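You operate a simulated robot arm through the tools that you are given. There is no shell and no other tool.

You run a simulated two-armed robot. Do the job below in one go: nothing can be reset, and whatever is moved stays where it is left.

Task
Oil the desk gauge's table plate with the yellow rag and grey pad.
Fine: slide the table back in, put the rag back and leave the pad where it is. A coat counts when it lies all over at full strength: go over it till it gets no stronger.

Only the result counts: the job must be done as asked and must still hold three seconds after the hand-in. Knocking over, shifting, dropping, spilling or breaking anything else fails it.

Robot
Two 7-joint arms with fingered hands on one trunk that stands fixed in place. Base frame: the origin is at the foot of the trunk, x ahead of it, y to its left, z up; the work surface is at about z = 0.76. Units: m, degrees, N and s.
The left shoulder is at [0.09, 0.173, 1.127], the right one opposite. With the tool pointing down near the work surface each hand reaches from about 0.1 to 0.8 m from the base axis, measured 20 degrees to its own side. Payload 3.5 kg a hand.
The tool frame of a hand sits at the grasp point between the pads (the TCP): z along the fingers, y along the line on which they close. The tips reach 0.03 m beyond it. The gripper opens to 0.104 m; its body begins 0.035 m behind the TCP. The gripper is a hand of 3 fingers: y runs from the thumb to the fingers, the wrist lies at [-0.015, -0.104, -0.178] in the tool frame, and closing takes about 1.5 s.
Orientation is told as [roll, pitch, yaw] about the base's x, y, z axes, in that order, counted from this pose: with the fingers straight down and the wrist toward the robot, the tool's x, y and z point along [0, 1, 0], [1, 0, 0] and [0, 0, -1] of the base frame.

Tools
- The arms move only by the tool servo_tool. It takes "left_commands", "right_commands" or both (then of equal length, played together; a hand with none holds still); each is a list that holds one entry, the list of rows, each a list of 7 numbers: the shift along the tool's x, y, z in mm, then the turn, a rotation vector about the tool's x, y, z in rad, then the gripper command, from -1 (shut) to 1 (fully open), values between in proportion. In form: [[[x, y, z, ax, ay, az, jaw], ...]]. A call has 1 to 20 rows; each row is the pose to reach, as a shift and turn from the pose commanded when the call began, along the tool's axes at that moment. Rows are played at 5 a second. More than 0.05 m and 8.6 degrees between two rows, or a gripper value outside its range, and nothing of the call is played. A pose out of reach is approached as far as the arm can. The call stops where the force on the tool passes 40 N (or 10 N more than at its start, if that is more) or the arm is blocked; 0.2 s more then pass. Each finger travels about 0.072 m/s and halts on what it meets, pressing with about 31 N; the grip force reading is that of the motor and also rises with nothing between the fingers. The clock runs only during rows and for 0.2 s after the last one: add rows that repeat a pose to give the fingers time. The reply holds the time, the measured pose of the TCP, the force on the tool along the base axes, the opening and the grip force, in the units named above and with some noise, with the torque about the TCP (base axes, N m) and any sound that the robot's microphone picked up, and new pictures: "show" is both (left out), scene, wrist or none (wrist: the cameras of the hands that moved).
- Cameras (640 x 400 px; columns grow to the right, rows downward): "scene" is now at [0.1787, -0.039, 1.2994]; the picture's right is [-0.44, -0.90, 0.00], its down [-0.53, 0.26, -0.80] and it looks along [0.72, -0.35, -0.59] (base axes); focal length 214 px, centre (320, 200). "left" rides on the left gripper at [-0.064, -0.094, -0.117] in its tool frame; the picture's right is [-0.72, -0.33, 0.61], its down [0.64, -0.65, 0.40] and it looks along [0.27, 0.68, 0.68] (tool axes); focal length 238 px, centre (320, 200). "right" rides on the right gripper at [0.064, -0.094, -0.117] in its tool frame; the picture's right is [-0.72, 0.33, -0.61], its down [-0.64, -0.65, 0.40] and it looks along [-0.27, 0.68, 0.68] (tool axes); focal length 238 px, centre (320, 200).
- raise_lower(by): moves the trunk up (or, below 0, down) by that many m; the arms and the scene camera ride with it, the base frame stays. It gives what a move gives, with no picture.
- preshape(shape, hand): the hand has 3 fingers and takes this shape, open, in about a second: jaw (thumb against the fingers, like two jaws); tri (thumb and two fingers); tip (a fingertip pinch); poke (one finger out to press); point (the index stretched); flat (the hand flat); cup (the hand cupped); fist (a fist). The gripper value then closes the fingers along that shape, each until it touches; the sizes above hold for jaw. It gives what a move gives, with no picture.
- aim_head(pan, tilt): turns the head with the scene camera to pan (to the left, within 86 degrees either way) and tilt (down, from -29 to 69), counted from straight ahead of the robot (the tilt from the chest, where the trunk bows). It gives what a move gives, and a new picture of the scene camera.
- measure_at(camera, pixels): for up to 12 pixels [column, row] of the newest picture of that camera ("zoom" is the newest enlarged one), the place [x, y, z] in the base frame of the surface seen there, good to about 0.003 m. It takes no simulated time.
- inspect(camera, box): a new picture of the part [left, top, right, bottom] of that camera's present view, enlarged. It takes no simulated time.
- job_done(): hands the job in; it is judged then, once.

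Open the grippers and draw the arms clear of the work before you hand the job in, unless the task says otherwise.

The tools are called after "Call:" by a JSON object that holds its "name" and its "arguments". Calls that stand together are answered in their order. servo_tool: Moves the arms, as the interface text tells. Its arguments: {"type":"object","properties":{"left_commands":{"type":"array"},"right_commands":{"type":"array"},"show":{"type":"string","enum":["both","scene","wrist","none"]}},"required":[]} The other tools are called the same way: raise_lower (by) moves the trunk up or down; preshape (shape, hand) gives the hand a shape; aim_head (pan, tilt) turns the head that bears the scene camera; measure_at (camera, pixels) gives the place of the surface under pixels of a picture; inspect (camera, box) takes an enlarged picture of a part of a camera's view; job_done () hands the job in.

At the start:

```text
time: 0.0
left_position: [0.5509, -0.0158, 1.2008]
left_tool_rot: [0.0, 0.0, 0.1]
left_contact_force: [1.4, 1.0, -0.3]
left_ft_torque: [-0.03, 0.01, 0.0]
left_gripper_width: 0.1039
left_grip_force: 0.1
left_shape: jaw
right_position: [0.3794, -0.4261, 1.0888]
right_tool_rot: [0.0, 0.0, 0.1]
right_contact_force: [-1.1, 0.5, -0.1]
right_ft_torque: [0.0, 0.04, 0.02]
right_gripper_width: 0.1036
right_grip_force: 0.1
right_shape: jaw
trunk travel left (down, up): [-0.225, 0.529]
head pan, tilt (commanded): [-26.0, 36.5]
```

scene: 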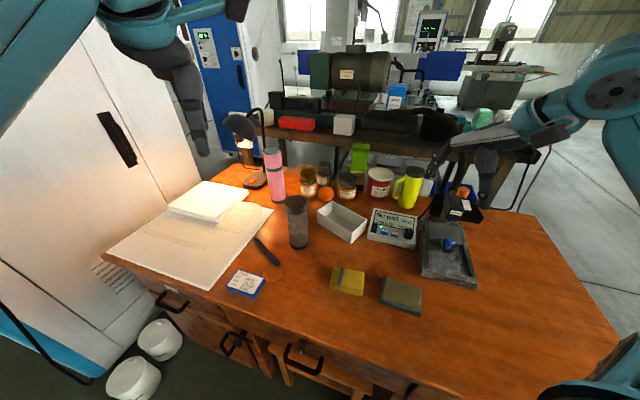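
right: 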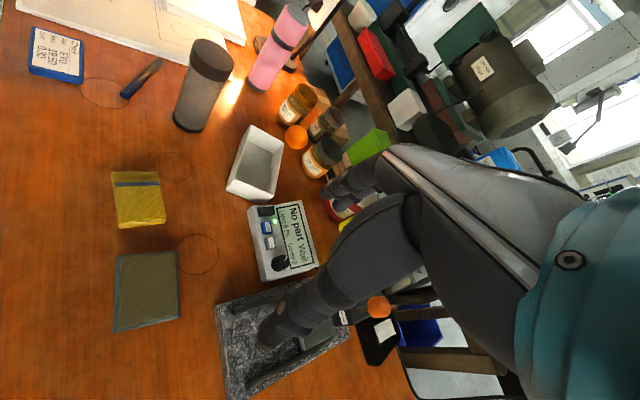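
left: 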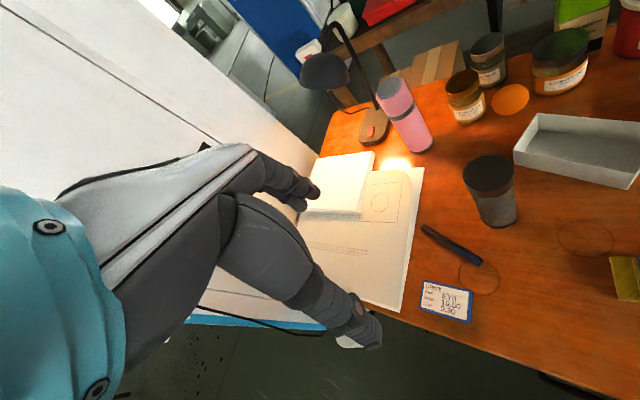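

The scene shows a yellow rag near (347,281), a grey-green pad near (401,295), a gauge display near (392,228) and a granite base with a blue part near (448,245). I'll zoom in on these before moving.

Call:
{"name": "inspect", "arguments": {"camera": "scene", "box": [310, 170, 510, 320]}}

Call:
{"name": "inspect", "arguments": {"camera": "right", "box": [80, 150, 400, 400]}}

Call:
{"name": "inspect", "arguments": {"camera": "scene", "box": [200, 200, 320, 310]}}

```text
2.67 times, centred on (410, 245) of scene
```

zoom: 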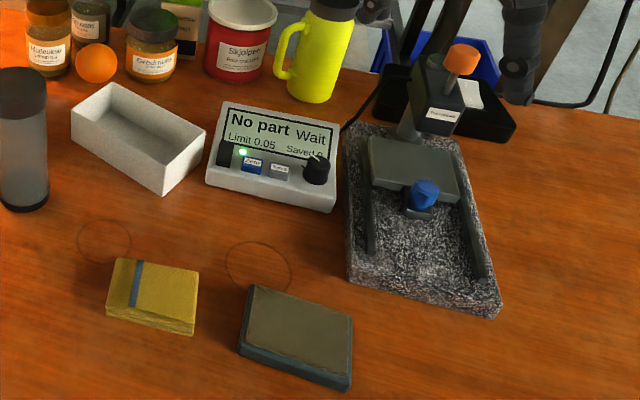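

```text
1.60 times, centred on (240, 275) of right
```

zoom: 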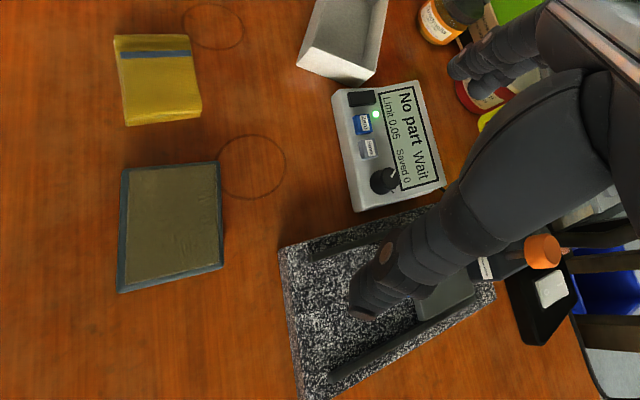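

```text
3.64 times, centred on (260, 255) of scene
```

zoom: 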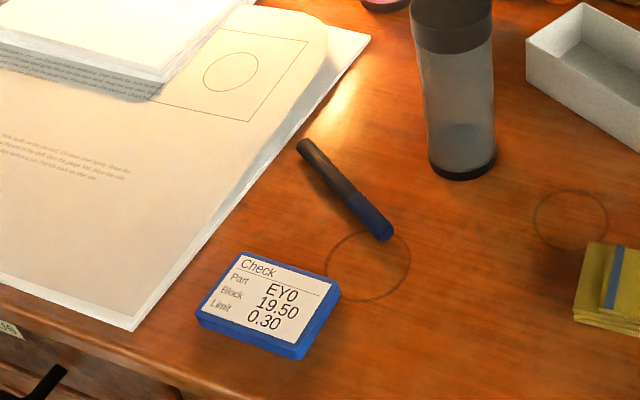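

The sheet on the desk carries printed text which may describe the gauge. I'll enlarge it, and the gauge.

Call:
{"name": "inspect", "arguments": {"camera": "scene", "box": [150, 215, 230, 265]}}

Call:
{"name": "inspect", "arguments": {"camera": "left", "box": [300, 230, 400, 290]}}

Call:
{"name": "inspect", "arguments": {"camera": "scene", "box": [410, 170, 500, 300]}}

Call:
{"name": "inspect", "arguments": {"camera": "scene", "box": [355, 195, 435, 255]}}

```text
8.00 times, centred on (190, 240) of scene
```

zoom: 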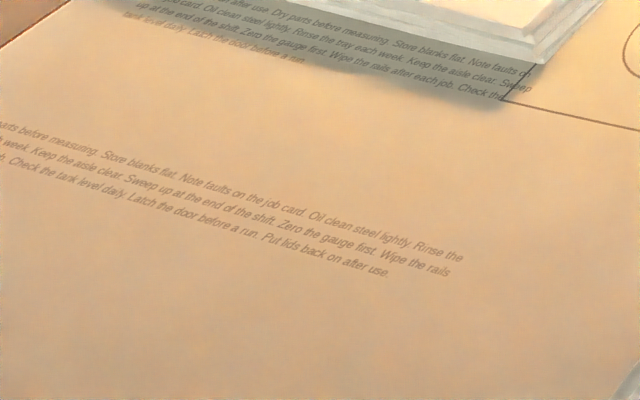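

```text
6.40 times, centred on (350, 260) of left
```

zoom: 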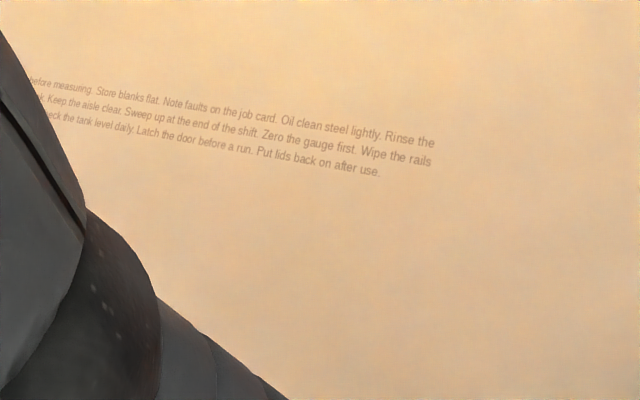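

```text
3.08 times, centred on (455, 235) of scene
```

zoom: 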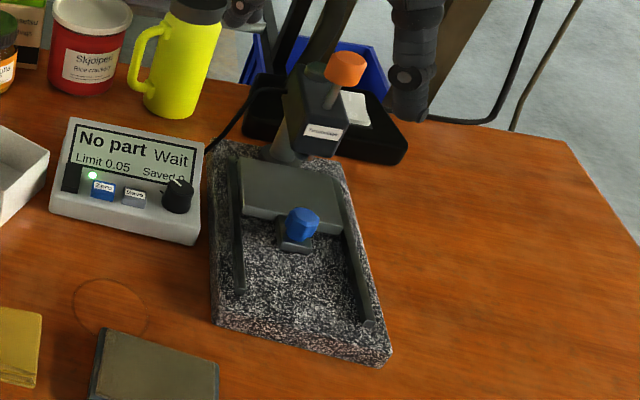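

```text
6.67 times, centred on (395, 225) of scene
```

zoom: 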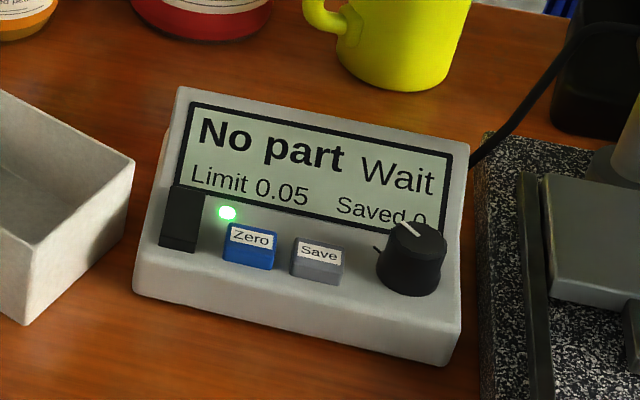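

The table plate sits at the back between two black rails with a blue knob in front of it. I'll measure rag, pad, plate, knob and rails in the scene view.

Call:
{"name": "inspect", "arguments": {"camera": "scene", "box": [410, 200, 490, 295]}}

Call:
{"name": "measure_at", "arguments": {"camera": "scene", "pixels": [[345, 267], [365, 271], [360, 294], [331, 289], [348, 281], [388, 278], [422, 290], [418, 312], [382, 303], [402, 292], [330, 295], [400, 320]]}}

Call:
{"name": "measure_at", "arguments": {"camera": "scene", "pixels": [[428, 223], [452, 226], [428, 234], [456, 239], [444, 228], [449, 243], [447, 240], [422, 276], [474, 284], [463, 222], [424, 262], [466, 265]]}}

```text
4.21 times, centred on (450, 248) of scene
```

zoom: 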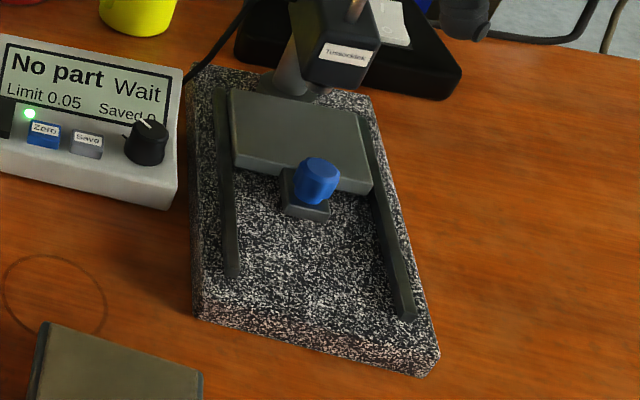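

```text
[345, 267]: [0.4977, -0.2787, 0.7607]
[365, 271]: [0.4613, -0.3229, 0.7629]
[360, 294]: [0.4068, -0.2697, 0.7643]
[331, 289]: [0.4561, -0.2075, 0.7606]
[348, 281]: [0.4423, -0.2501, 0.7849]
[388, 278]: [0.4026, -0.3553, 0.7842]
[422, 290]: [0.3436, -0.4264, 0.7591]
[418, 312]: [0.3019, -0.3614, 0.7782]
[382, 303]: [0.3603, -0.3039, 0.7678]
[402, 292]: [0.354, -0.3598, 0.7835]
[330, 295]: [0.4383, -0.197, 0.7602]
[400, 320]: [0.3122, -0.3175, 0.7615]
```

```text
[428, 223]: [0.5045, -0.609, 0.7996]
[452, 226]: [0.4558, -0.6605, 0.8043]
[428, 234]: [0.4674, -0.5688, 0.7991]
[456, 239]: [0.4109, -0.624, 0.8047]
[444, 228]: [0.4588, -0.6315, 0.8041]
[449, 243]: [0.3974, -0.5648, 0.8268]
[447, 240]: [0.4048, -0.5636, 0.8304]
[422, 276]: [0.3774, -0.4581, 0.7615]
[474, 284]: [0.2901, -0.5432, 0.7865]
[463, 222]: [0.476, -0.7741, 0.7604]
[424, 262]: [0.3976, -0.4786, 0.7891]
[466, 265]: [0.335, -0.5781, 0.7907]
```

I'll turn the head toward the gauge to get a better-centred view for precise measuring.

Call:
{"name": "aim_head", "arguments": {"pan": -48, "tilt": 45}}

```text
time: 0.9
left_position: [0.5517, -0.015, 1.1991]
left_tool_rot: [0.1, 0.0, -0.1]
left_contact_force: [-0.3, -0.2, 0.2]
left_ft_torque: [0.0, 0.01, -0.01]
left_gripper_width: 0.1038
left_grip_force: 0.1
left_shape: jaw
right_position: [0.3797, -0.4259, 1.0887]
right_tool_rot: [0.0, -0.1, 0.1]
right_contact_force: [-0.1, -0.2, 0.2]
right_ft_torque: [-0.03, 0.04, -0.02]
right_gripper_width: 0.1036
right_grip_force: 0.0
right_shape: jaw
trunk travel left (down, up): [-0.225, 0.529]
head pan, tilt (commanded): [-48.0, 45.0]
```

scene: 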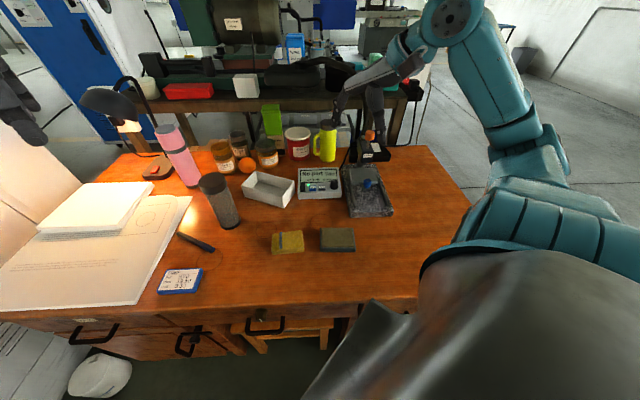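

Now the gauge is at (368,190), pad (337,240), rag (287,243). I'll enlarge this region to measure.

Call:
{"name": "inspect", "arguments": {"camera": "scene", "box": [330, 150, 410, 220]}}

```text
5.71 times, centred on (370, 185) of scene
```

zoom: 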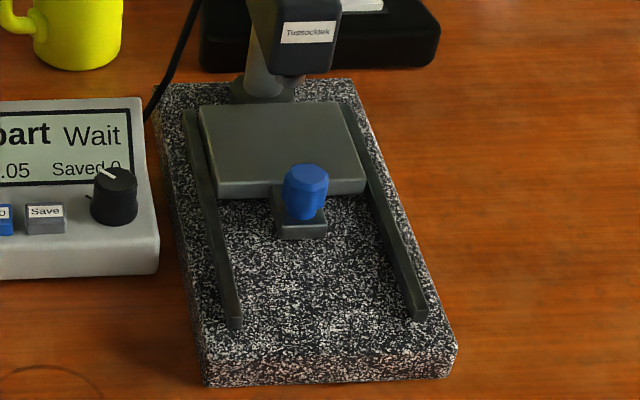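

Call:
{"name": "measure_at", "arguments": {"camera": "zoom", "pixels": [[203, 108], [343, 105], [218, 180], [363, 177], [280, 140], [306, 172], [304, 205], [300, 230], [237, 320], [420, 312], [205, 360], [453, 350]]}}

Call:
{"name": "measure_at", "arguments": {"camera": "zoom", "pixels": [[188, 115], [348, 112], [290, 180], [326, 180], [280, 220], [325, 232], [300, 290], [300, 30], [272, 80], [345, 82], [160, 90], [325, 225]]}}

```text
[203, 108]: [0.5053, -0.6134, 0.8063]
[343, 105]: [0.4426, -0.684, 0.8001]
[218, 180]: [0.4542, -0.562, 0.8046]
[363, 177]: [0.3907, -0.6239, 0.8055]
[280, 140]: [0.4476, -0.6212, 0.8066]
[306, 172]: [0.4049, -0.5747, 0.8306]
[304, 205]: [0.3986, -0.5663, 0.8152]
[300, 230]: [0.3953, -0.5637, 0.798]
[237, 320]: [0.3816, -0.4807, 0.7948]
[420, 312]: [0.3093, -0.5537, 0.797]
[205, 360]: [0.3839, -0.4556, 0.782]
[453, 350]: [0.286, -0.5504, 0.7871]
```

```text
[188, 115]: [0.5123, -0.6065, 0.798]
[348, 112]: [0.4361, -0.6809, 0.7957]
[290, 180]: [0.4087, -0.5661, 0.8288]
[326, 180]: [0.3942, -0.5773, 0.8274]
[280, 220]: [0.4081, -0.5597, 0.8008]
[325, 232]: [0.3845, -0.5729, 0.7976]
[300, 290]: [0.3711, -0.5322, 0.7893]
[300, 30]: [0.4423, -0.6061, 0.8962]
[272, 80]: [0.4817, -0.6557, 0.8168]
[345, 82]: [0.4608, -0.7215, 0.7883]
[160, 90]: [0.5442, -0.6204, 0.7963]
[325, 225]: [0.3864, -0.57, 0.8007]
```

The gauge axis runs about along (-0.71, 0.70) toward the robot; plate is ~0.09 wide, top z≈0.805, knob top z≈0.833. Next I enlarge the rag and pad.

Call:
{"name": "inspect", "arguments": {"camera": "scene", "box": [260, 215, 370, 265]}}

```text
5.82 times, centred on (315, 240) of scene
```

zoom: 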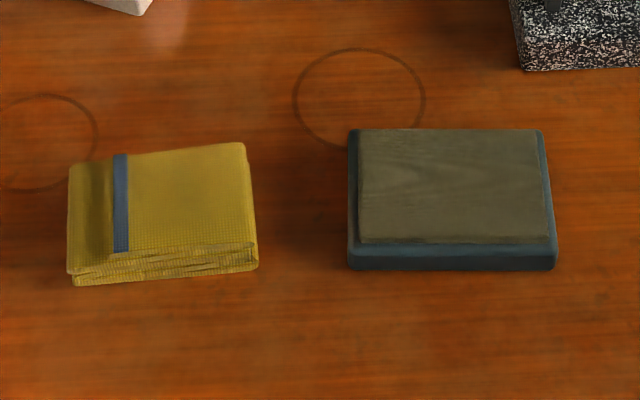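

Call:
{"name": "measure_at", "arguments": {"camera": "zoom", "pixels": [[73, 168], [242, 147], [253, 240], [72, 268], [160, 205], [76, 284], [256, 268], [90, 260], [70, 220], [120, 180], [250, 195], [160, 160]]}}

Call:
{"name": "measure_at", "arguments": {"camera": "zoom", "pixels": [[364, 137], [534, 136], [547, 233], [363, 236], [450, 185], [350, 262], [554, 262], [350, 140], [544, 140], [450, 240], [450, 252], [450, 268]]}}

```text
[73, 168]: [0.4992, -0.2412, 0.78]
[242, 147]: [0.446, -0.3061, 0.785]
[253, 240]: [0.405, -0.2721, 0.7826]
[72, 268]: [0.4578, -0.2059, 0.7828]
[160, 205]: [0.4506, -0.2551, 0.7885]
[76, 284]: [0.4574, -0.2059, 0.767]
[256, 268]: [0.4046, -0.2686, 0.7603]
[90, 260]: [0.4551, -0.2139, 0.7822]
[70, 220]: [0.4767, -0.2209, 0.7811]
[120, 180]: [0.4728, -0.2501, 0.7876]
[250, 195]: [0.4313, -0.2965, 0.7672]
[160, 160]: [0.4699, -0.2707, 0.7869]
```

```text
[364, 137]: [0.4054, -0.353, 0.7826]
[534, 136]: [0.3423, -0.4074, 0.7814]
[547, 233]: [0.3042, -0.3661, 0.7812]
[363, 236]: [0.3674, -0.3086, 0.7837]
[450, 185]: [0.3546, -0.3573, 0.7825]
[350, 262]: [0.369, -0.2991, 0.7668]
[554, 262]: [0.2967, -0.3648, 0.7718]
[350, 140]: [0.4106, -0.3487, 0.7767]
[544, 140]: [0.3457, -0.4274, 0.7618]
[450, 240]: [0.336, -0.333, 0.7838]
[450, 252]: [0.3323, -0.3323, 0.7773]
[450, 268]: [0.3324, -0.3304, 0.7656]
```

Rag is about 0.085 × 0.055 × 0.026 at (0.452,-0.256); pad top z≈0.783. I'll look closer at the gauge head and knob to judge the finger room there.

Call:
{"name": "inspect", "arguments": {"camera": "scene", "box": [345, 125, 395, 200]}}

```text
5.33 times, centred on (370, 162) of scene
```

zoom: 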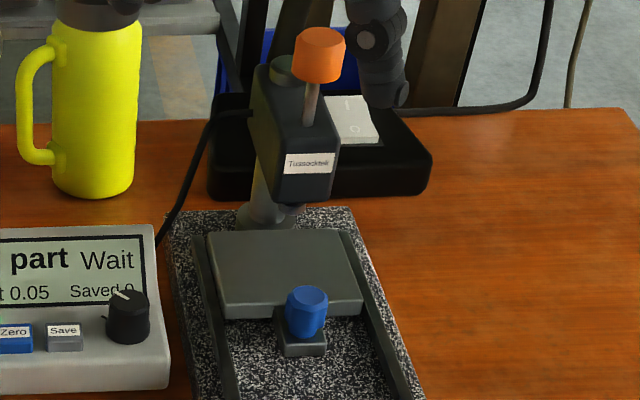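

Call:
{"name": "measure_at", "arguments": {"camera": "zoom", "pixels": [[282, 198], [330, 196], [308, 185], [308, 155], [320, 45], [310, 105], [272, 70], [300, 212], [260, 190], [300, 110], [335, 120], [282, 120]]}}

Call:
{"name": "measure_at", "arguments": {"camera": "zoom", "pixels": [[215, 235], [340, 232], [222, 308], [360, 303], [308, 292], [306, 310], [306, 325], [303, 347], [292, 300], [324, 298], [285, 345], [326, 345]]}}

```text
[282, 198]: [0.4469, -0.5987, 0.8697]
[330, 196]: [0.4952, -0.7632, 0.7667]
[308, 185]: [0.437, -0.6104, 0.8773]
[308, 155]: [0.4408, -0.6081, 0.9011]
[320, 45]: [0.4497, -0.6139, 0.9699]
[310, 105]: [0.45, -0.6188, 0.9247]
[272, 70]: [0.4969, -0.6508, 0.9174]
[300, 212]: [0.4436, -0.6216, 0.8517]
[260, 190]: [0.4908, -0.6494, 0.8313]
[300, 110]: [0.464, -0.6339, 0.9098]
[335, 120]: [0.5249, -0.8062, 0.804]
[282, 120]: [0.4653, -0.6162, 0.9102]
```

```text
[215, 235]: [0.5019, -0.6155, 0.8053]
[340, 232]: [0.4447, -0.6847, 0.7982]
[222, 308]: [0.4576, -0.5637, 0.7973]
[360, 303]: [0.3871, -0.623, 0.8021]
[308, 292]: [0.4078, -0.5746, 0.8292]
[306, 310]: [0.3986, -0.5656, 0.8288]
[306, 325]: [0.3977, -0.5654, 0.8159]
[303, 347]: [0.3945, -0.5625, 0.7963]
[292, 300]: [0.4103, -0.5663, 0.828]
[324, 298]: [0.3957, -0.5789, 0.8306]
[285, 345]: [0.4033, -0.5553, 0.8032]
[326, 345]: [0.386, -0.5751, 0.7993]
```

Head front face is ~0.05 m behind the knob (bottom z≈0.868), so I'll take the knob from the robot's side with the hand turned -45°. First I move the right hand to a hover in front of and above the knob, half closing the jaw.

Call:
{"name": "servo_tool", "arguments": {"right_commands": [[[-15, -3, 20, 0, 0, 0.13, 0.8], [-30, -6, 40, 0, 0, 0.26, 0.6], [-45, -9, 60, 0, 0, 0.39, 0.4], [-60, -12, 80, 0, 0, 0.52, 0.2], [-75, -15, 100, 0, 0, 0.65, 0.0], [-90, -18, 120, 0, 0, 0.77, 0.0], [-90, -18, 120, 0, 0, 0.77, 0.0]]], "show": "both"}}

```text
time: 2.5
left_position: [0.5517, -0.0152, 1.2007]
left_tool_rot: [0.0, 0.0, 0.1]
left_contact_force: [0.1, 0.3, 0.3]
left_ft_torque: [-0.02, -0.01, 0.01]
left_gripper_width: 0.1037
left_grip_force: 0.1
left_shape: jaw
right_position: [0.362, -0.5169, 0.969]
right_tool_rot: [0.1, 0.0, -44.1]
right_contact_force: [0.4, -0.4, 0.1]
right_ft_torque: [-0.03, -0.03, 0.02]
right_gripper_width: 0.0526
right_grip_force: 0.2
right_shape: jaw
trunk travel left (down, up): [-0.225, 0.529]
head pan, tilt (commanded): [-48.0, 45.0]
```

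scene: 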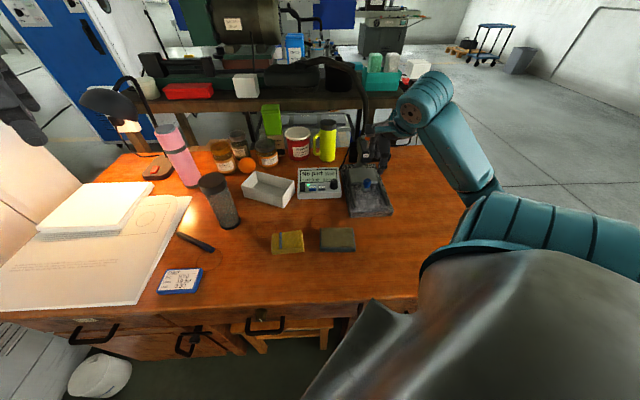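
right: 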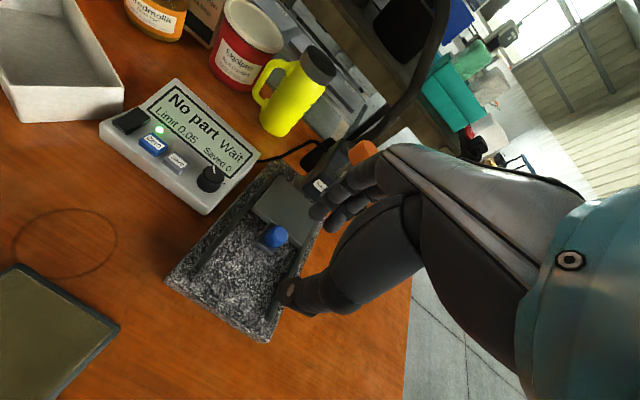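

The hand hovers in front of the gauge, yaw -44°. I'll enlarge both views around the hand and knob at (275,235) in the right picture.

Call:
{"name": "inspect", "arguments": {"camera": "right", "box": [160, 130, 420, 350]}}

Call:
{"name": "inspect", "arguments": {"camera": "scene", "box": [330, 90, 430, 220]}}

```text
1.82 times, centred on (290, 240) of right
```

zoom: 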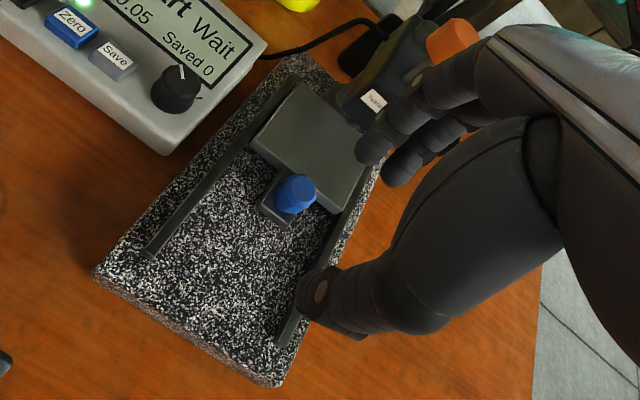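

```text
3.08 times, centred on (380, 155) of scene
```

zoom: 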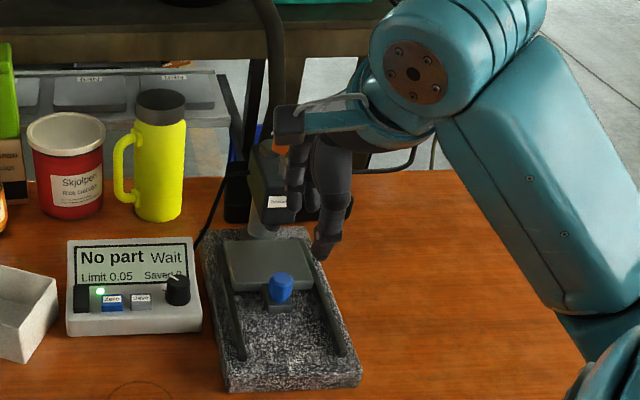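

I tilt the hand about 20° (fingers pointing forward-down) and move to a pre-grasp point 8 cm behind the knob along the tilted finger axis.

Call:
{"name": "servo_tool", "arguments": {"right_commands": [[[-4, 14, 20, -0.12, 0, 0, 0.0], [-8, 28, 40, -0.24, 0, 0, -0.05], [-11.7, 41, 58.8, -0.35, 0, 0, -0.1], [-11.7, 41, 58.8, -0.35, 0, 0, -0.1]]], "show": "both"}}

Call:
{"name": "inspect", "arguments": {"camera": "right", "box": [160, 130, 420, 350]}}

Call:
{"name": "inspect", "arguments": {"camera": "scene", "box": [330, 110, 410, 220]}}

```text
time: 3.5
left_position: [0.5507, -0.0137, 1.2003]
left_tool_rot: [0.1, 0.0, 0.1]
left_contact_force: [0.1, 0.2, 0.2]
left_ft_torque: [-0.03, 0.03, 0.01]
left_gripper_width: 0.1036
left_grip_force: 0.0
left_shape: jaw
right_position: [0.3829, -0.5535, 0.9117]
right_tool_rot: [-0.2, -20.1, -44.0]
right_contact_force: [-0.1, -0.3, -0.3]
right_ft_torque: [-0.03, 0.01, -0.01]
right_gripper_width: 0.0474
right_grip_force: 0.1
right_shape: jaw
trunk travel left (down, up): [-0.225, 0.529]
head pan, tilt (commanded): [-48.0, 45.0]
```

scene: 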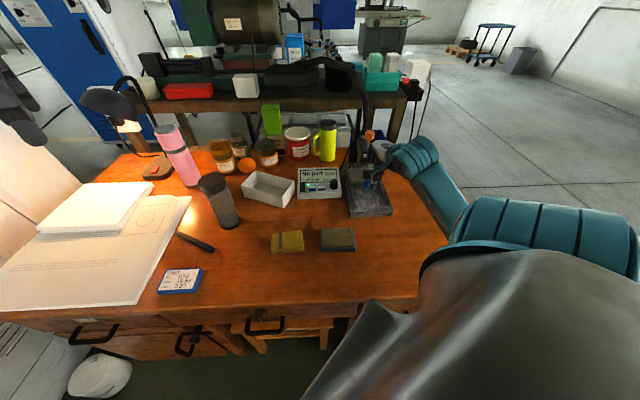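
right: 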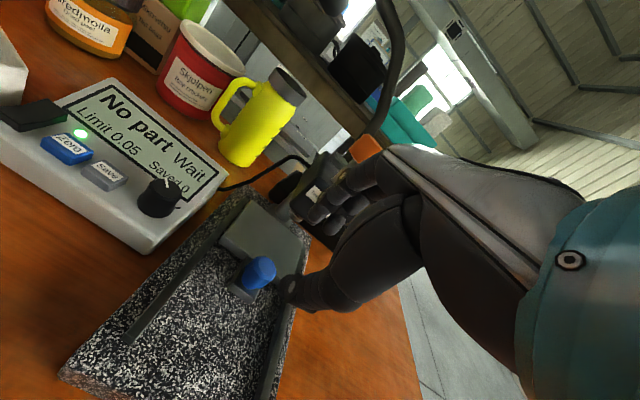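

```text
1.82 times, centred on (290, 240) of right
```

zoom: 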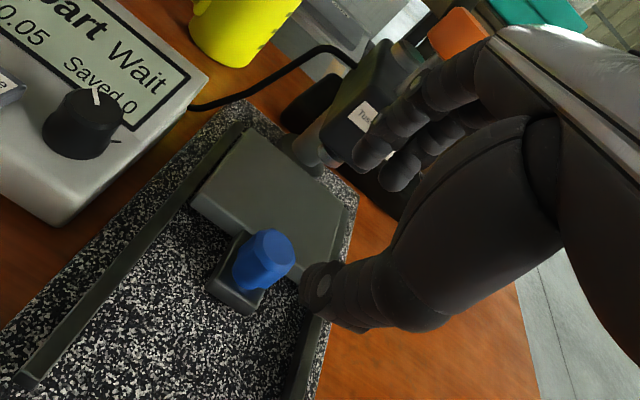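

```text
3.64 times, centred on (370, 165) of scene
```

zoom: 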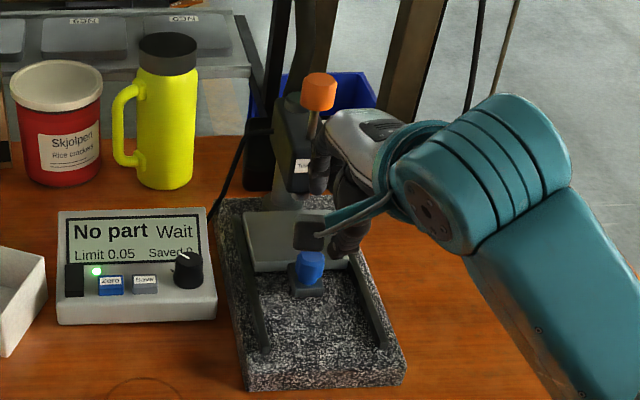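

The fingers clear the head. I'll measure the knob from the right camera to check alignment before advancing.

Call:
{"name": "measure_at", "arguments": {"camera": "zoom", "pixels": [[310, 262], [309, 272]]}}

Call:
{"name": "measure_at", "arguments": {"camera": "right", "pixels": [[264, 265], [258, 275], [250, 283], [268, 272], [256, 262], [264, 220], [275, 265], [309, 212], [290, 285]]}}

```text
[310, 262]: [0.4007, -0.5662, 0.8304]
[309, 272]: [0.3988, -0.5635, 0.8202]
```

```text
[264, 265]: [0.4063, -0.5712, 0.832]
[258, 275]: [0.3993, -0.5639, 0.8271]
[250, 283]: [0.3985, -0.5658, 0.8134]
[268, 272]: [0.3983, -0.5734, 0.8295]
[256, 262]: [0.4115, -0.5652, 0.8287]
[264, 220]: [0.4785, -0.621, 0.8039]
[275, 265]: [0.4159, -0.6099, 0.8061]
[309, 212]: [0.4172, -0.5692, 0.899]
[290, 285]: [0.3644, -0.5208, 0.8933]
```

Knob centre confirmed near (0.404,-0.572); fingers line up laterally. I advance along the finger axis to straddle the knob, offset 6 mm toward the robot.

Call:
{"name": "servo_tool", "arguments": {"right_commands": [[[0, -6, 20, 0, 0, 0, -0.1], [0, -6, 40, 0, 0, 0, -0.1], [0, -6, 60, 0, 0, 0, -0.1], [0, -6, 70, 0, 0, 0, -0.1], [0, -6, 77, 0, 0, 0, -0.1], [0, -6, 77, 0, 0, 0, -0.1]]], "show": "both"}}

Call:
{"name": "inspect", "arguments": {"camera": "right", "box": [180, 150, 420, 350]}}

Call:
{"name": "inspect", "arguments": {"camera": "scene", "box": [330, 140, 410, 220]}}

```text
time: 4.9
left_position: [0.5524, -0.0152, 1.2012]
left_tool_rot: [0.0, 0.0, 0.0]
left_contact_force: [-0.3, 0.4, -0.2]
left_ft_torque: [-0.01, -0.03, 0.0]
left_gripper_width: 0.1035
left_grip_force: 0.0
left_shape: jaw
right_position: [0.397, -0.5675, 0.8341]
right_tool_rot: [-0.1, -20.1, -44.1]
right_contact_force: [0.4, -0.2, 0.3]
right_ft_torque: [-0.01, 0.0, 0.03]
right_gripper_width: 0.0471
right_grip_force: 0.0
right_shape: jaw
trunk travel left (down, up): [-0.225, 0.529]
head pan, tilt (commanded): [-48.0, 45.0]
```

scene: 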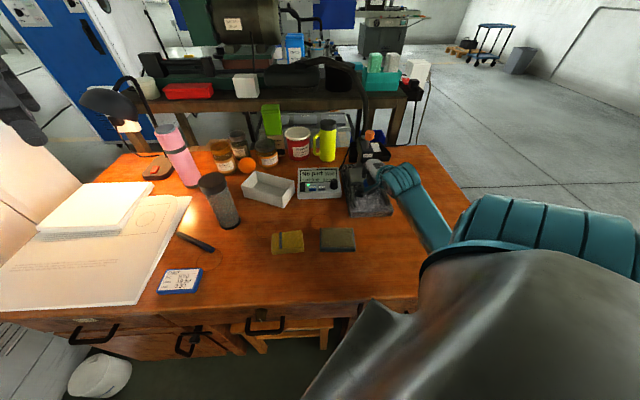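
right: 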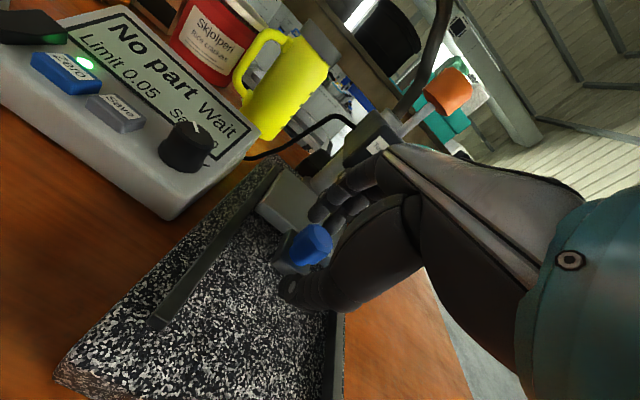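

```text
2.00 times, centred on (300, 250) of right
```

zoom: 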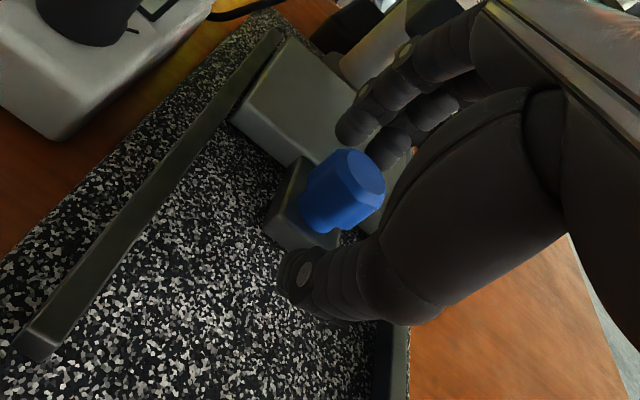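

```text
5.00 times, centred on (370, 180) of scene
```

zoom: 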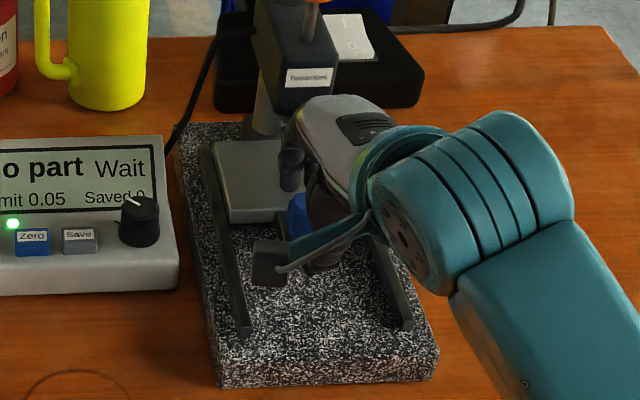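

The knob lies between thumb and fingers. I close the jaw on it.

Call:
{"name": "servo_tool", "arguments": {"right_commands": [[[0, 0, 0, 0, 0, 0, -0.4], [0, 0, 0, 0, 0, 0, -0.7], [0, 0, 0, 0, 0, 0, -1], [0, 0, 0, 0, 0, 0, -1], [0, 0, 0, 0, 0, 0, -1]]], "show": "wrist"}}

Call:
{"name": "inspect", "arguments": {"camera": "right", "box": [180, 150, 420, 350]}}

```text
time: 6.1
left_position: [0.5525, -0.0157, 1.2004]
left_tool_rot: [0.0, 0.0, 0.0]
left_contact_force: [0.5, 0.0, 0.3]
left_ft_torque: [0.03, 0.01, -0.02]
left_gripper_width: 0.1032
left_grip_force: 0.1
left_shape: jaw
right_position: [0.3983, -0.5667, 0.8347]
right_tool_rot: [-0.1, -20.0, -44.1]
right_contact_force: [1.3, 0.7, -4.3]
right_ft_torque: [0.04, 0.05, 0.0]
right_gripper_width: 0.0174
right_grip_force: 30.9
right_shape: jaw
trunk travel left (down, up): [-0.225, 0.529]
head pan, tilt (commanded): [-48.0, 45.0]
```

right: 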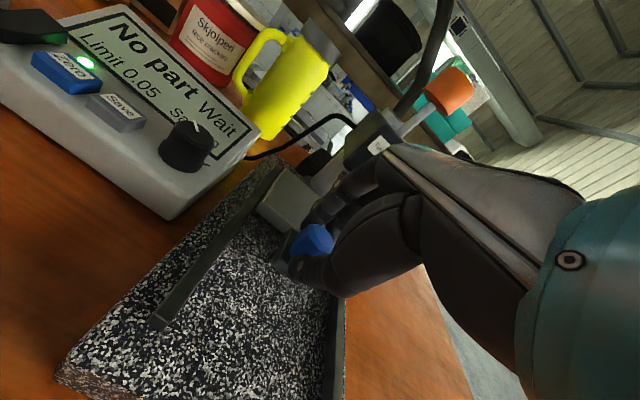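

```text
2.00 times, centred on (300, 250) of right
```

zoom: 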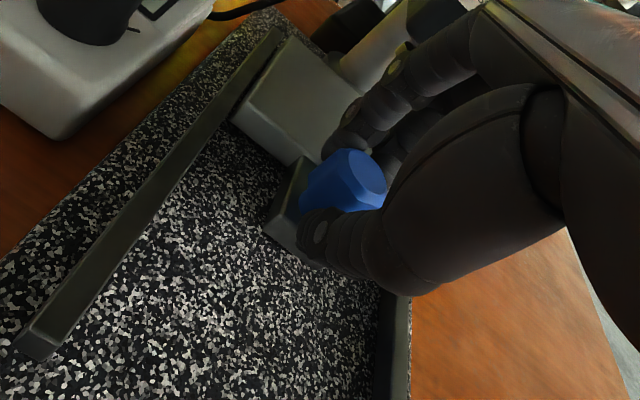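

The knob is gripped (width 17 mm, 31 N). I pull straight along the rails toward the robot, 60 mm to begin.

Call:
{"name": "servo_tool", "arguments": {"right_commands": [[[0, -9.4, -3.4, 0, 0, 0, -1], [0, -18.8, -6.8, 0, 0, 0, -1], [0, -28.2, -10.3, 0, 0, 0, -1], [0, -37.6, -13.7, 0, 0, 0, -1], [0, -47, -17.1, 0, 0, 0, -1], [0, -56.4, -20.5, 0, 0, 0, -1]]], "show": "both"}}

Call:
{"name": "inspect", "arguments": {"camera": "scene", "box": [320, 140, 420, 230]}}

```text
time: 7.5
left_position: [0.5526, -0.0155, 1.2009]
left_tool_rot: [0.0, 0.1, 0.1]
left_contact_force: [-0.1, 0.8, 0.5]
left_ft_torque: [0.04, 0.03, 0.01]
left_gripper_width: 0.1035
left_grip_force: 0.1
left_shape: jaw
right_position: [0.3556, -0.5257, 0.8339]
right_tool_rot: [0.0, -20.0, -44.0]
right_contact_force: [2.1, 2.6, -5.4]
right_ft_torque: [0.11, -0.01, 0.02]
right_gripper_width: 0.0176
right_grip_force: 30.9
right_shape: jaw
trunk travel left (down, up): [-0.225, 0.529]
head pan, tilt (commanded): [-48.0, 45.0]
```

scene: 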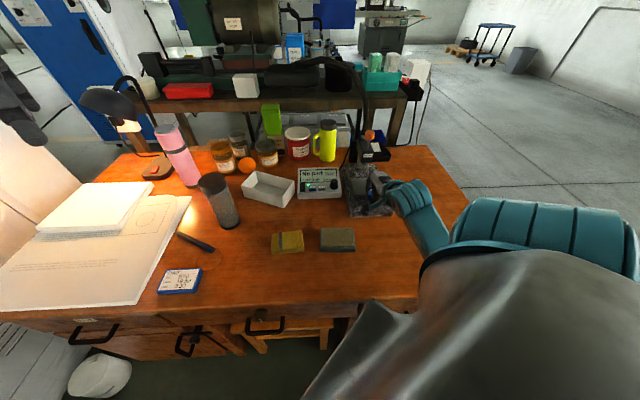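
right: 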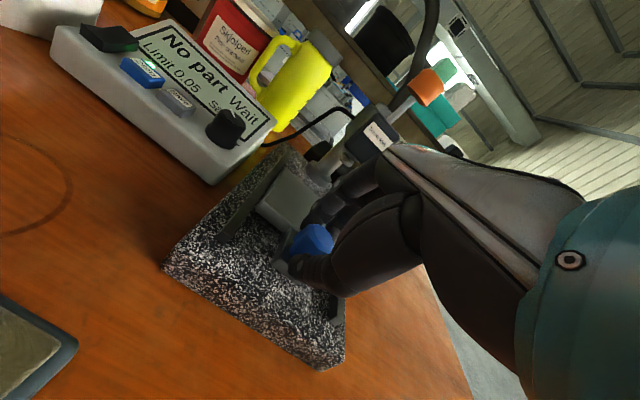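

```text
4.44 times, centred on (370, 185) of scene
```

zoom: 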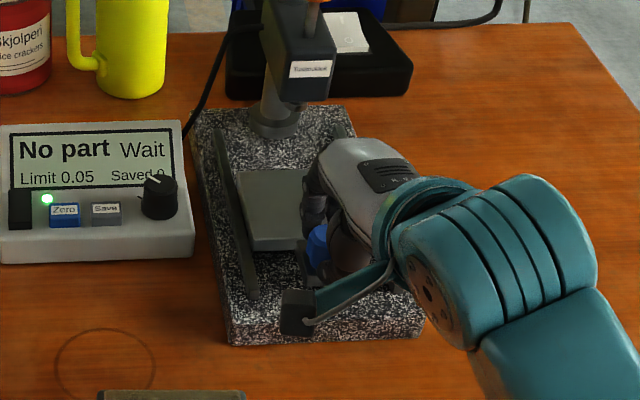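

The table followed 60 mm with only a few N. I pull further in small steps, watching the force for an end stop.

Call:
{"name": "servo_tool", "arguments": {"right_commands": [[[0, -4.7, -1.7, 0, 0, 0, -1], [0, -9.4, -3.4, 0, 0, 0, -1]]], "show": "none"}}

```text
time: 8.1
left_position: [0.5521, -0.0156, 1.1992]
left_tool_rot: [0.1, 0.2, 0.1]
left_contact_force: [0.3, -0.9, 0.3]
left_ft_torque: [-0.02, 0.04, 0.04]
left_gripper_width: 0.1037
left_grip_force: 0.0
left_shape: jaw
right_position: [0.3489, -0.518, 0.8341]
right_tool_rot: [0.0, -19.8, -44.0]
right_contact_force: [4.4, 2.3, -6.4]
right_ft_torque: [0.12, 0.0, 0.05]
right_gripper_width: 0.0176
right_grip_force: 30.9
right_shape: jaw
trunk travel left (down, up): [-0.225, 0.529]
head pan, tilt (commanded): [-48.0, 45.0]
```

Still moving freely at ~70 mm. Another 10 mm.

Call:
{"name": "servo_tool", "arguments": {"right_commands": [[[0, -4.7, -1.7, 0, 0, 0, -1], [0, -9.4, -3.4, 0, 0, 0, -1]]], "show": "none"}}

```text
time: 8.7
left_position: [0.5524, -0.0146, 1.2002]
left_tool_rot: [-0.1, 0.1, 0.0]
left_contact_force: [0.1, -0.3, -0.5]
left_ft_torque: [0.0, 0.0, 0.01]
left_gripper_width: 0.1036
left_grip_force: 0.0
left_shape: jaw
right_position: [0.3406, -0.5119, 0.8347]
right_tool_rot: [0.0, -19.9, -44.0]
right_contact_force: [5.7, 5.2, -7.2]
right_ft_torque: [0.16, -0.04, 0.1]
right_gripper_width: 0.0178
right_grip_force: 30.7
right_shape: jaw
trunk travel left (down, up): [-0.225, 0.529]
head pan, tilt (commanded): [-48.0, 45.0]
```

A slight lateral side load is building (~8 N toward +x+y), so I correct 1.5 mm sideways while pulling another 10 mm.

Call:
{"name": "servo_tool", "arguments": {"right_commands": [[[1, -4.7, -1.7, 0, 0, 0, -1], [2, -9.4, -3.4, 0, 0, 0, -1]]], "show": "both"}}

Call:
{"name": "inspect", "arguments": {"camera": "scene", "box": [320, 140, 420, 230]}}

```text
time: 9.3
left_position: [0.5512, -0.015, 1.2004]
left_tool_rot: [0.0, 0.0, 0.1]
left_contact_force: [0.3, -0.4, 0.5]
left_ft_torque: [0.01, 0.01, -0.01]
left_gripper_width: 0.1036
left_grip_force: 0.1
left_shape: jaw
right_position: [0.3338, -0.5021, 0.835]
right_tool_rot: [-0.1, -20.0, -44.2]
right_contact_force: [0.9, 2.0, -4.8]
right_ft_torque: [0.12, 0.06, 0.03]
right_gripper_width: 0.0173
right_grip_force: 30.8
right_shape: jaw
trunk travel left (down, up): [-0.225, 0.529]
head pan, tilt (commanded): [-48.0, 45.0]
```

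scene: 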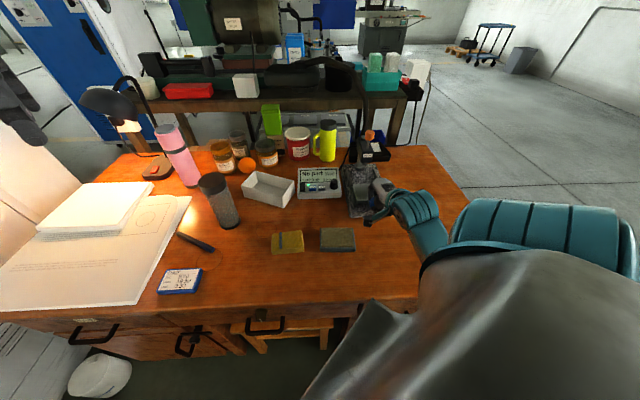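
right: 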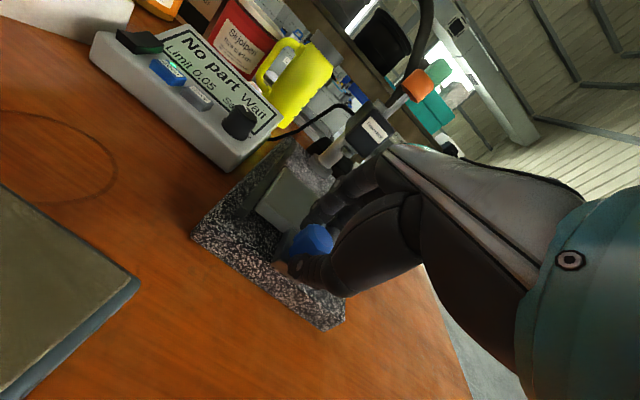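

```text
4.44 times, centred on (370, 185) of scene
```

zoom: 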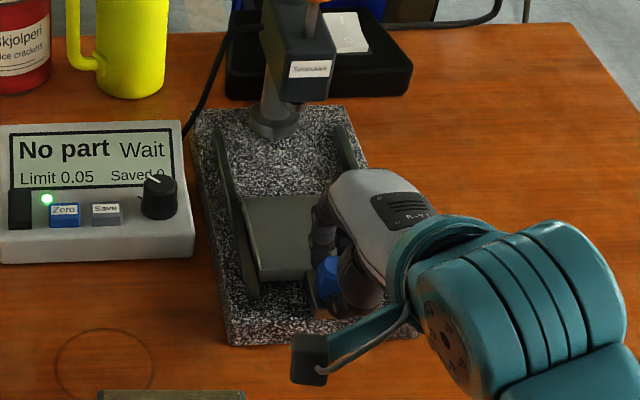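

The table is out ~90 mm and its back edge is now clear in front of the head. I open the jaw and back off along the finger axis.

Call:
{"name": "servo_tool", "arguments": {"right_commands": [[[0, 0, 0, 0, 0, 0, -0.5], [0, 0, 0, 0, 0, 0, -0.1], [0, 0, 0, 0, 0, 0, -0.1], [0, 0, 0, 0, 0, 0, -0.1], [0, 0, -15, 0, 0, 0, -0.1], [0, 0, -40, 0, 0, 0, -0.1], [0, 0, -80, 0, 0, 0, 0.2], [0, 0, -120, 0, 0, 0, 0.6], [0, 0, -150, 0, 0, 0, 1.0]]], "show": "both"}}

Call:
{"name": "inspect", "arguments": {"camera": "scene", "box": [320, 140, 420, 230]}}

```text
time: 11.3
left_position: [0.5517, -0.0161, 1.2012]
left_tool_rot: [0.0, 0.0, 0.0]
left_contact_force: [0.6, -0.4, -0.2]
left_ft_torque: [-0.02, 0.0, -0.02]
left_gripper_width: 0.1037
left_grip_force: 0.1
left_shape: jaw
right_position: [0.3359, -0.54, 0.9641]
right_tool_rot: [0.0, -20.0, -44.1]
right_contact_force: [-0.3, 0.5, -0.4]
right_ft_torque: [0.0, -0.01, 0.0]
right_gripper_width: 0.1039
right_grip_force: 0.1
right_shape: jaw
right hand out of reach, approached as far as the arm can: row 6, 7, 8, 9
trunk travel left (down, up): [-0.225, 0.529]
head pan, tilt (commanded): [-48.0, 45.0]
```

scene: 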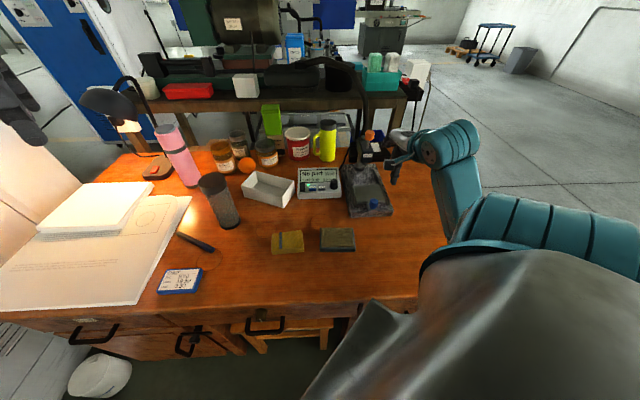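
right: 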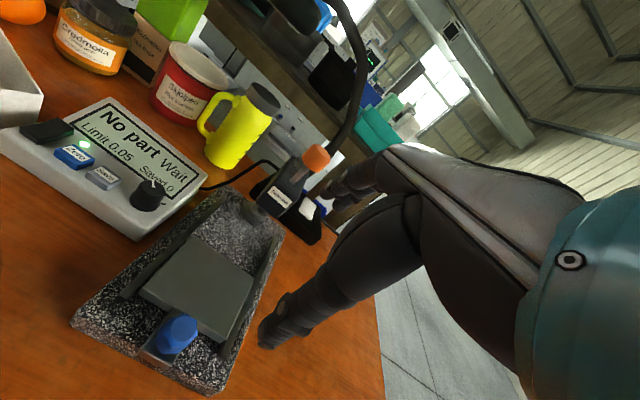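

```text
4.44 times, centred on (370, 185) of scene
```

zoom: 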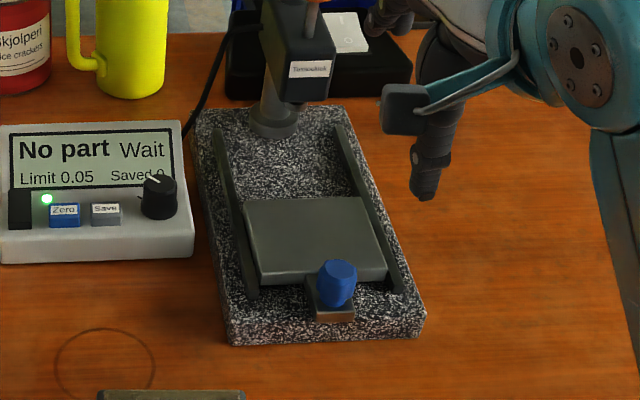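

The table stays out and the plate is fully exposed. I measure its corners and the knob in this new place.

Call:
{"name": "measure_at", "arguments": {"camera": "zoom", "pixels": [[246, 200], [364, 197], [262, 268], [386, 265], [310, 230], [337, 268], [334, 290], [323, 270], [354, 270], [332, 305], [255, 290], [395, 285]]}}

Call:
{"name": "measure_at", "arguments": {"camera": "zoom", "pixels": [[250, 207], [360, 204], [265, 276], [384, 274], [244, 203], [366, 200], [222, 130], [338, 128], [200, 115], [230, 330], [420, 325], [300, 60]]}}

```text
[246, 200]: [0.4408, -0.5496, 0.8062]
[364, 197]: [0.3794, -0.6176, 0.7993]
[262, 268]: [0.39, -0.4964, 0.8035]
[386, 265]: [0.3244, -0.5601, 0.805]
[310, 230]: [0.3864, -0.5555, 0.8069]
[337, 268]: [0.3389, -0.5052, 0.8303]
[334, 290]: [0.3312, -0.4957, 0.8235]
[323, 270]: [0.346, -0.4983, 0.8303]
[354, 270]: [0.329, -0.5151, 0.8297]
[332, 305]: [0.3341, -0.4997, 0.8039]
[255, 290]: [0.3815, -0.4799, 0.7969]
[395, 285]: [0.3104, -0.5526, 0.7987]
```

```text
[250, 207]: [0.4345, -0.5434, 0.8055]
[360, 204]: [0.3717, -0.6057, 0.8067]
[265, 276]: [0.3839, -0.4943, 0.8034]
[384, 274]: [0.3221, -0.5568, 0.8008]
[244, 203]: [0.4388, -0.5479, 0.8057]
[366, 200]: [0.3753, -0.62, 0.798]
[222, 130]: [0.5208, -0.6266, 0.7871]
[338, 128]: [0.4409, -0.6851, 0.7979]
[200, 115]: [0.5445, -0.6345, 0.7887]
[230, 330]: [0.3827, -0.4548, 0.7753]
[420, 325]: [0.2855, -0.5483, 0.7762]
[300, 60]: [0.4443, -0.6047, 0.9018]
```

Plate centre is now ≈(0.3825,-0.555), about 0.090 × 0.075, top z≈0.805. Now I raise the right hand, undo the tilt, then check the resulting pose.

Call:
{"name": "servo_tool", "arguments": {"right_commands": [[[0, 7, -19, 0.12, 0, 0, 1], [0, 14, -38, 0.24, 0, 0, 1], [0, 21, -56, 0.35, 0, 0, 1], [0, 21, -56, 0.35, 0, 0, 1]]], "show": "none"}}

```text
time: 12.3
left_position: [0.5514, -0.0155, 1.2003]
left_tool_rot: [0.0, 0.0, -0.1]
left_contact_force: [0.3, 0.2, 0.4]
left_ft_torque: [-0.02, 0.03, -0.01]
left_gripper_width: 0.1037
left_grip_force: 0.0
left_shape: jaw
right_position: [0.3391, -0.5416, 1.0244]
right_tool_rot: [0.0, 0.0, -44.1]
right_contact_force: [-0.6, -1.0, -0.4]
right_ft_torque: [0.01, 0.03, -0.01]
right_gripper_width: 0.1036
right_grip_force: 0.1
right_shape: jaw
trunk travel left (down, up): [-0.225, 0.529]
head pan, tilt (commanded): [-48.0, 45.0]
```

The commanded pose tracks the reached one. Before swinging to the rag, I measure the tumbler, tray, and marker around it for clearance.

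Call:
{"name": "measure_at", "arguments": {"camera": "scene", "pixels": [[213, 182], [230, 225], [268, 176], [275, 205], [293, 185], [212, 248], [270, 190], [246, 180], [320, 190], [338, 195]]}}

```text
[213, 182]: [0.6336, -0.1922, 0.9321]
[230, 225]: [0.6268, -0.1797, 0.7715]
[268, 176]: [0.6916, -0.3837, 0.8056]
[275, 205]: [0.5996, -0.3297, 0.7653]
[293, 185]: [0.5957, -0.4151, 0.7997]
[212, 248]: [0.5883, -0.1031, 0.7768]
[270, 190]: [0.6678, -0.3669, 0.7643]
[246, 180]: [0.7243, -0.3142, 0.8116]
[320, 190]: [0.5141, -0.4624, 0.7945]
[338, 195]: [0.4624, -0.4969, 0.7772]
```

Everything tall is over 0.1 m away from the rag. I swing the right hand above the rag, turning to yaw 51° so the jaw spans the rag's long side.

Call:
{"name": "servo_tool", "arguments": {"right_commands": [[[23.6, -9.8, 3.5, 0, 0, -0.138, 1], [47.2, -19.5, 7, 0, 0, -0.277, 1], [70.8, -29.3, 10.5, 0, 0, -0.415, 1], [94.4, -39.1, 14, 0, 0, -0.553, 1], [118, -48.8, 17.5, 0, 0, -0.692, 1], [141.6, -58.6, 21, 0, 0, -0.83, 1], [165.3, -68.4, 24.5, 0, 0, -0.968, 1], [188.9, -78.1, 28, 0, 0, -1.107, 1], [212.5, -87.9, 31.5, 0, 0, -1.245, 1], [236.1, -97.7, 35, 0, 0, -1.383, 1], [259.7, -107.4, 38.5, 0, 0, -1.522, 1], [283.3, -117.2, 42, 0, 0, -1.66, 1], [283.3, -117.2, 42, 0, 0, -1.66, 1]]], "show": "both"}}

```text
time: 15.1
left_position: [0.5524, -0.0156, 1.2017]
left_tool_rot: [0.0, 0.1, 0.2]
left_contact_force: [-0.8, 1.0, -0.3]
left_ft_torque: [-0.01, 0.01, 0.04]
left_gripper_width: 0.1036
left_grip_force: 0.2
left_shape: jaw
right_position: [0.4524, -0.2539, 0.9823]
right_tool_rot: [0.1, 0.0, 51.2]
right_contact_force: [-0.1, 0.0, 0.2]
right_ft_torque: [0.0, 0.0, -0.02]
right_gripper_width: 0.1037
right_grip_force: 0.1
right_shape: jaw
trunk travel left (down, up): [-0.225, 0.529]
head pan, tilt (commanded): [-48.0, 45.0]
```

scene: 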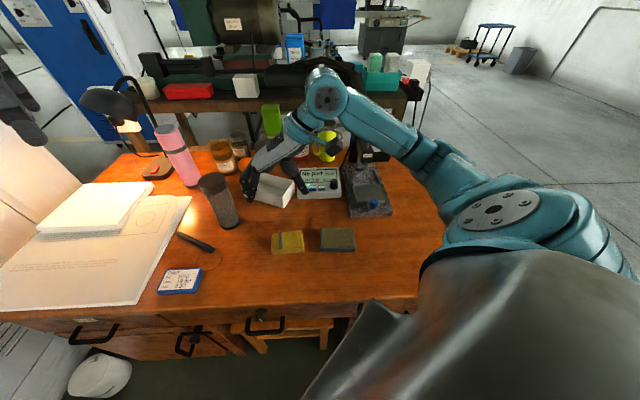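
right: 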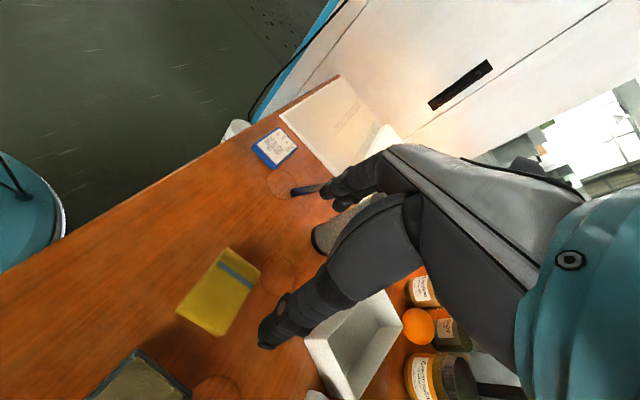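

The hand is above the rag at yaw 51°. I measure the rag's corners from the wrist view at (180–260, 245–335).

Call:
{"name": "inspect", "arguments": {"camera": "right", "box": [160, 235, 320, 345]}}

```text
3.64 times, centred on (240, 290) of right
```

zoom: 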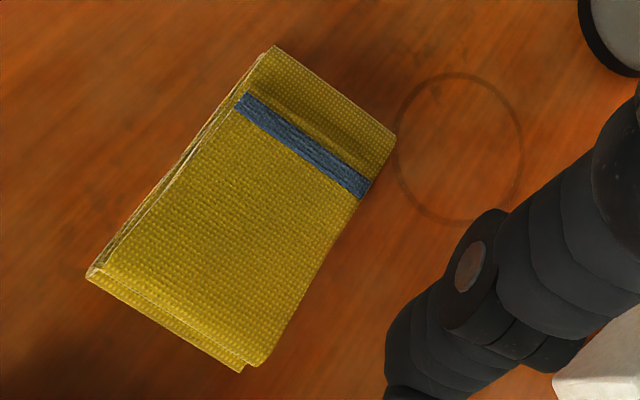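

Call:
{"name": "measure_at", "arguments": {"camera": "zoom", "pixels": [[277, 50], [392, 138], [260, 360], [98, 270], [235, 210], [92, 278], [240, 368], [330, 95], [180, 325], [180, 150], [320, 255], [300, 110]]}}

```text
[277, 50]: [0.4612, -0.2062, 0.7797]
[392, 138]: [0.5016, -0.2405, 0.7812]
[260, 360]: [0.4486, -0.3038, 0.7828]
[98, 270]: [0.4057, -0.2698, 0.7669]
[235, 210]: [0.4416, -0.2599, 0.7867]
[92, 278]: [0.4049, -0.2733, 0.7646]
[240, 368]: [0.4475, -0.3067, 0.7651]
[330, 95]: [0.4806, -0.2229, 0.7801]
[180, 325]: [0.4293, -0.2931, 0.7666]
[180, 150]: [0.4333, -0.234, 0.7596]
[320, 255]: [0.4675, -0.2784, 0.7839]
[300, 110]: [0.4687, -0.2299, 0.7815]
```

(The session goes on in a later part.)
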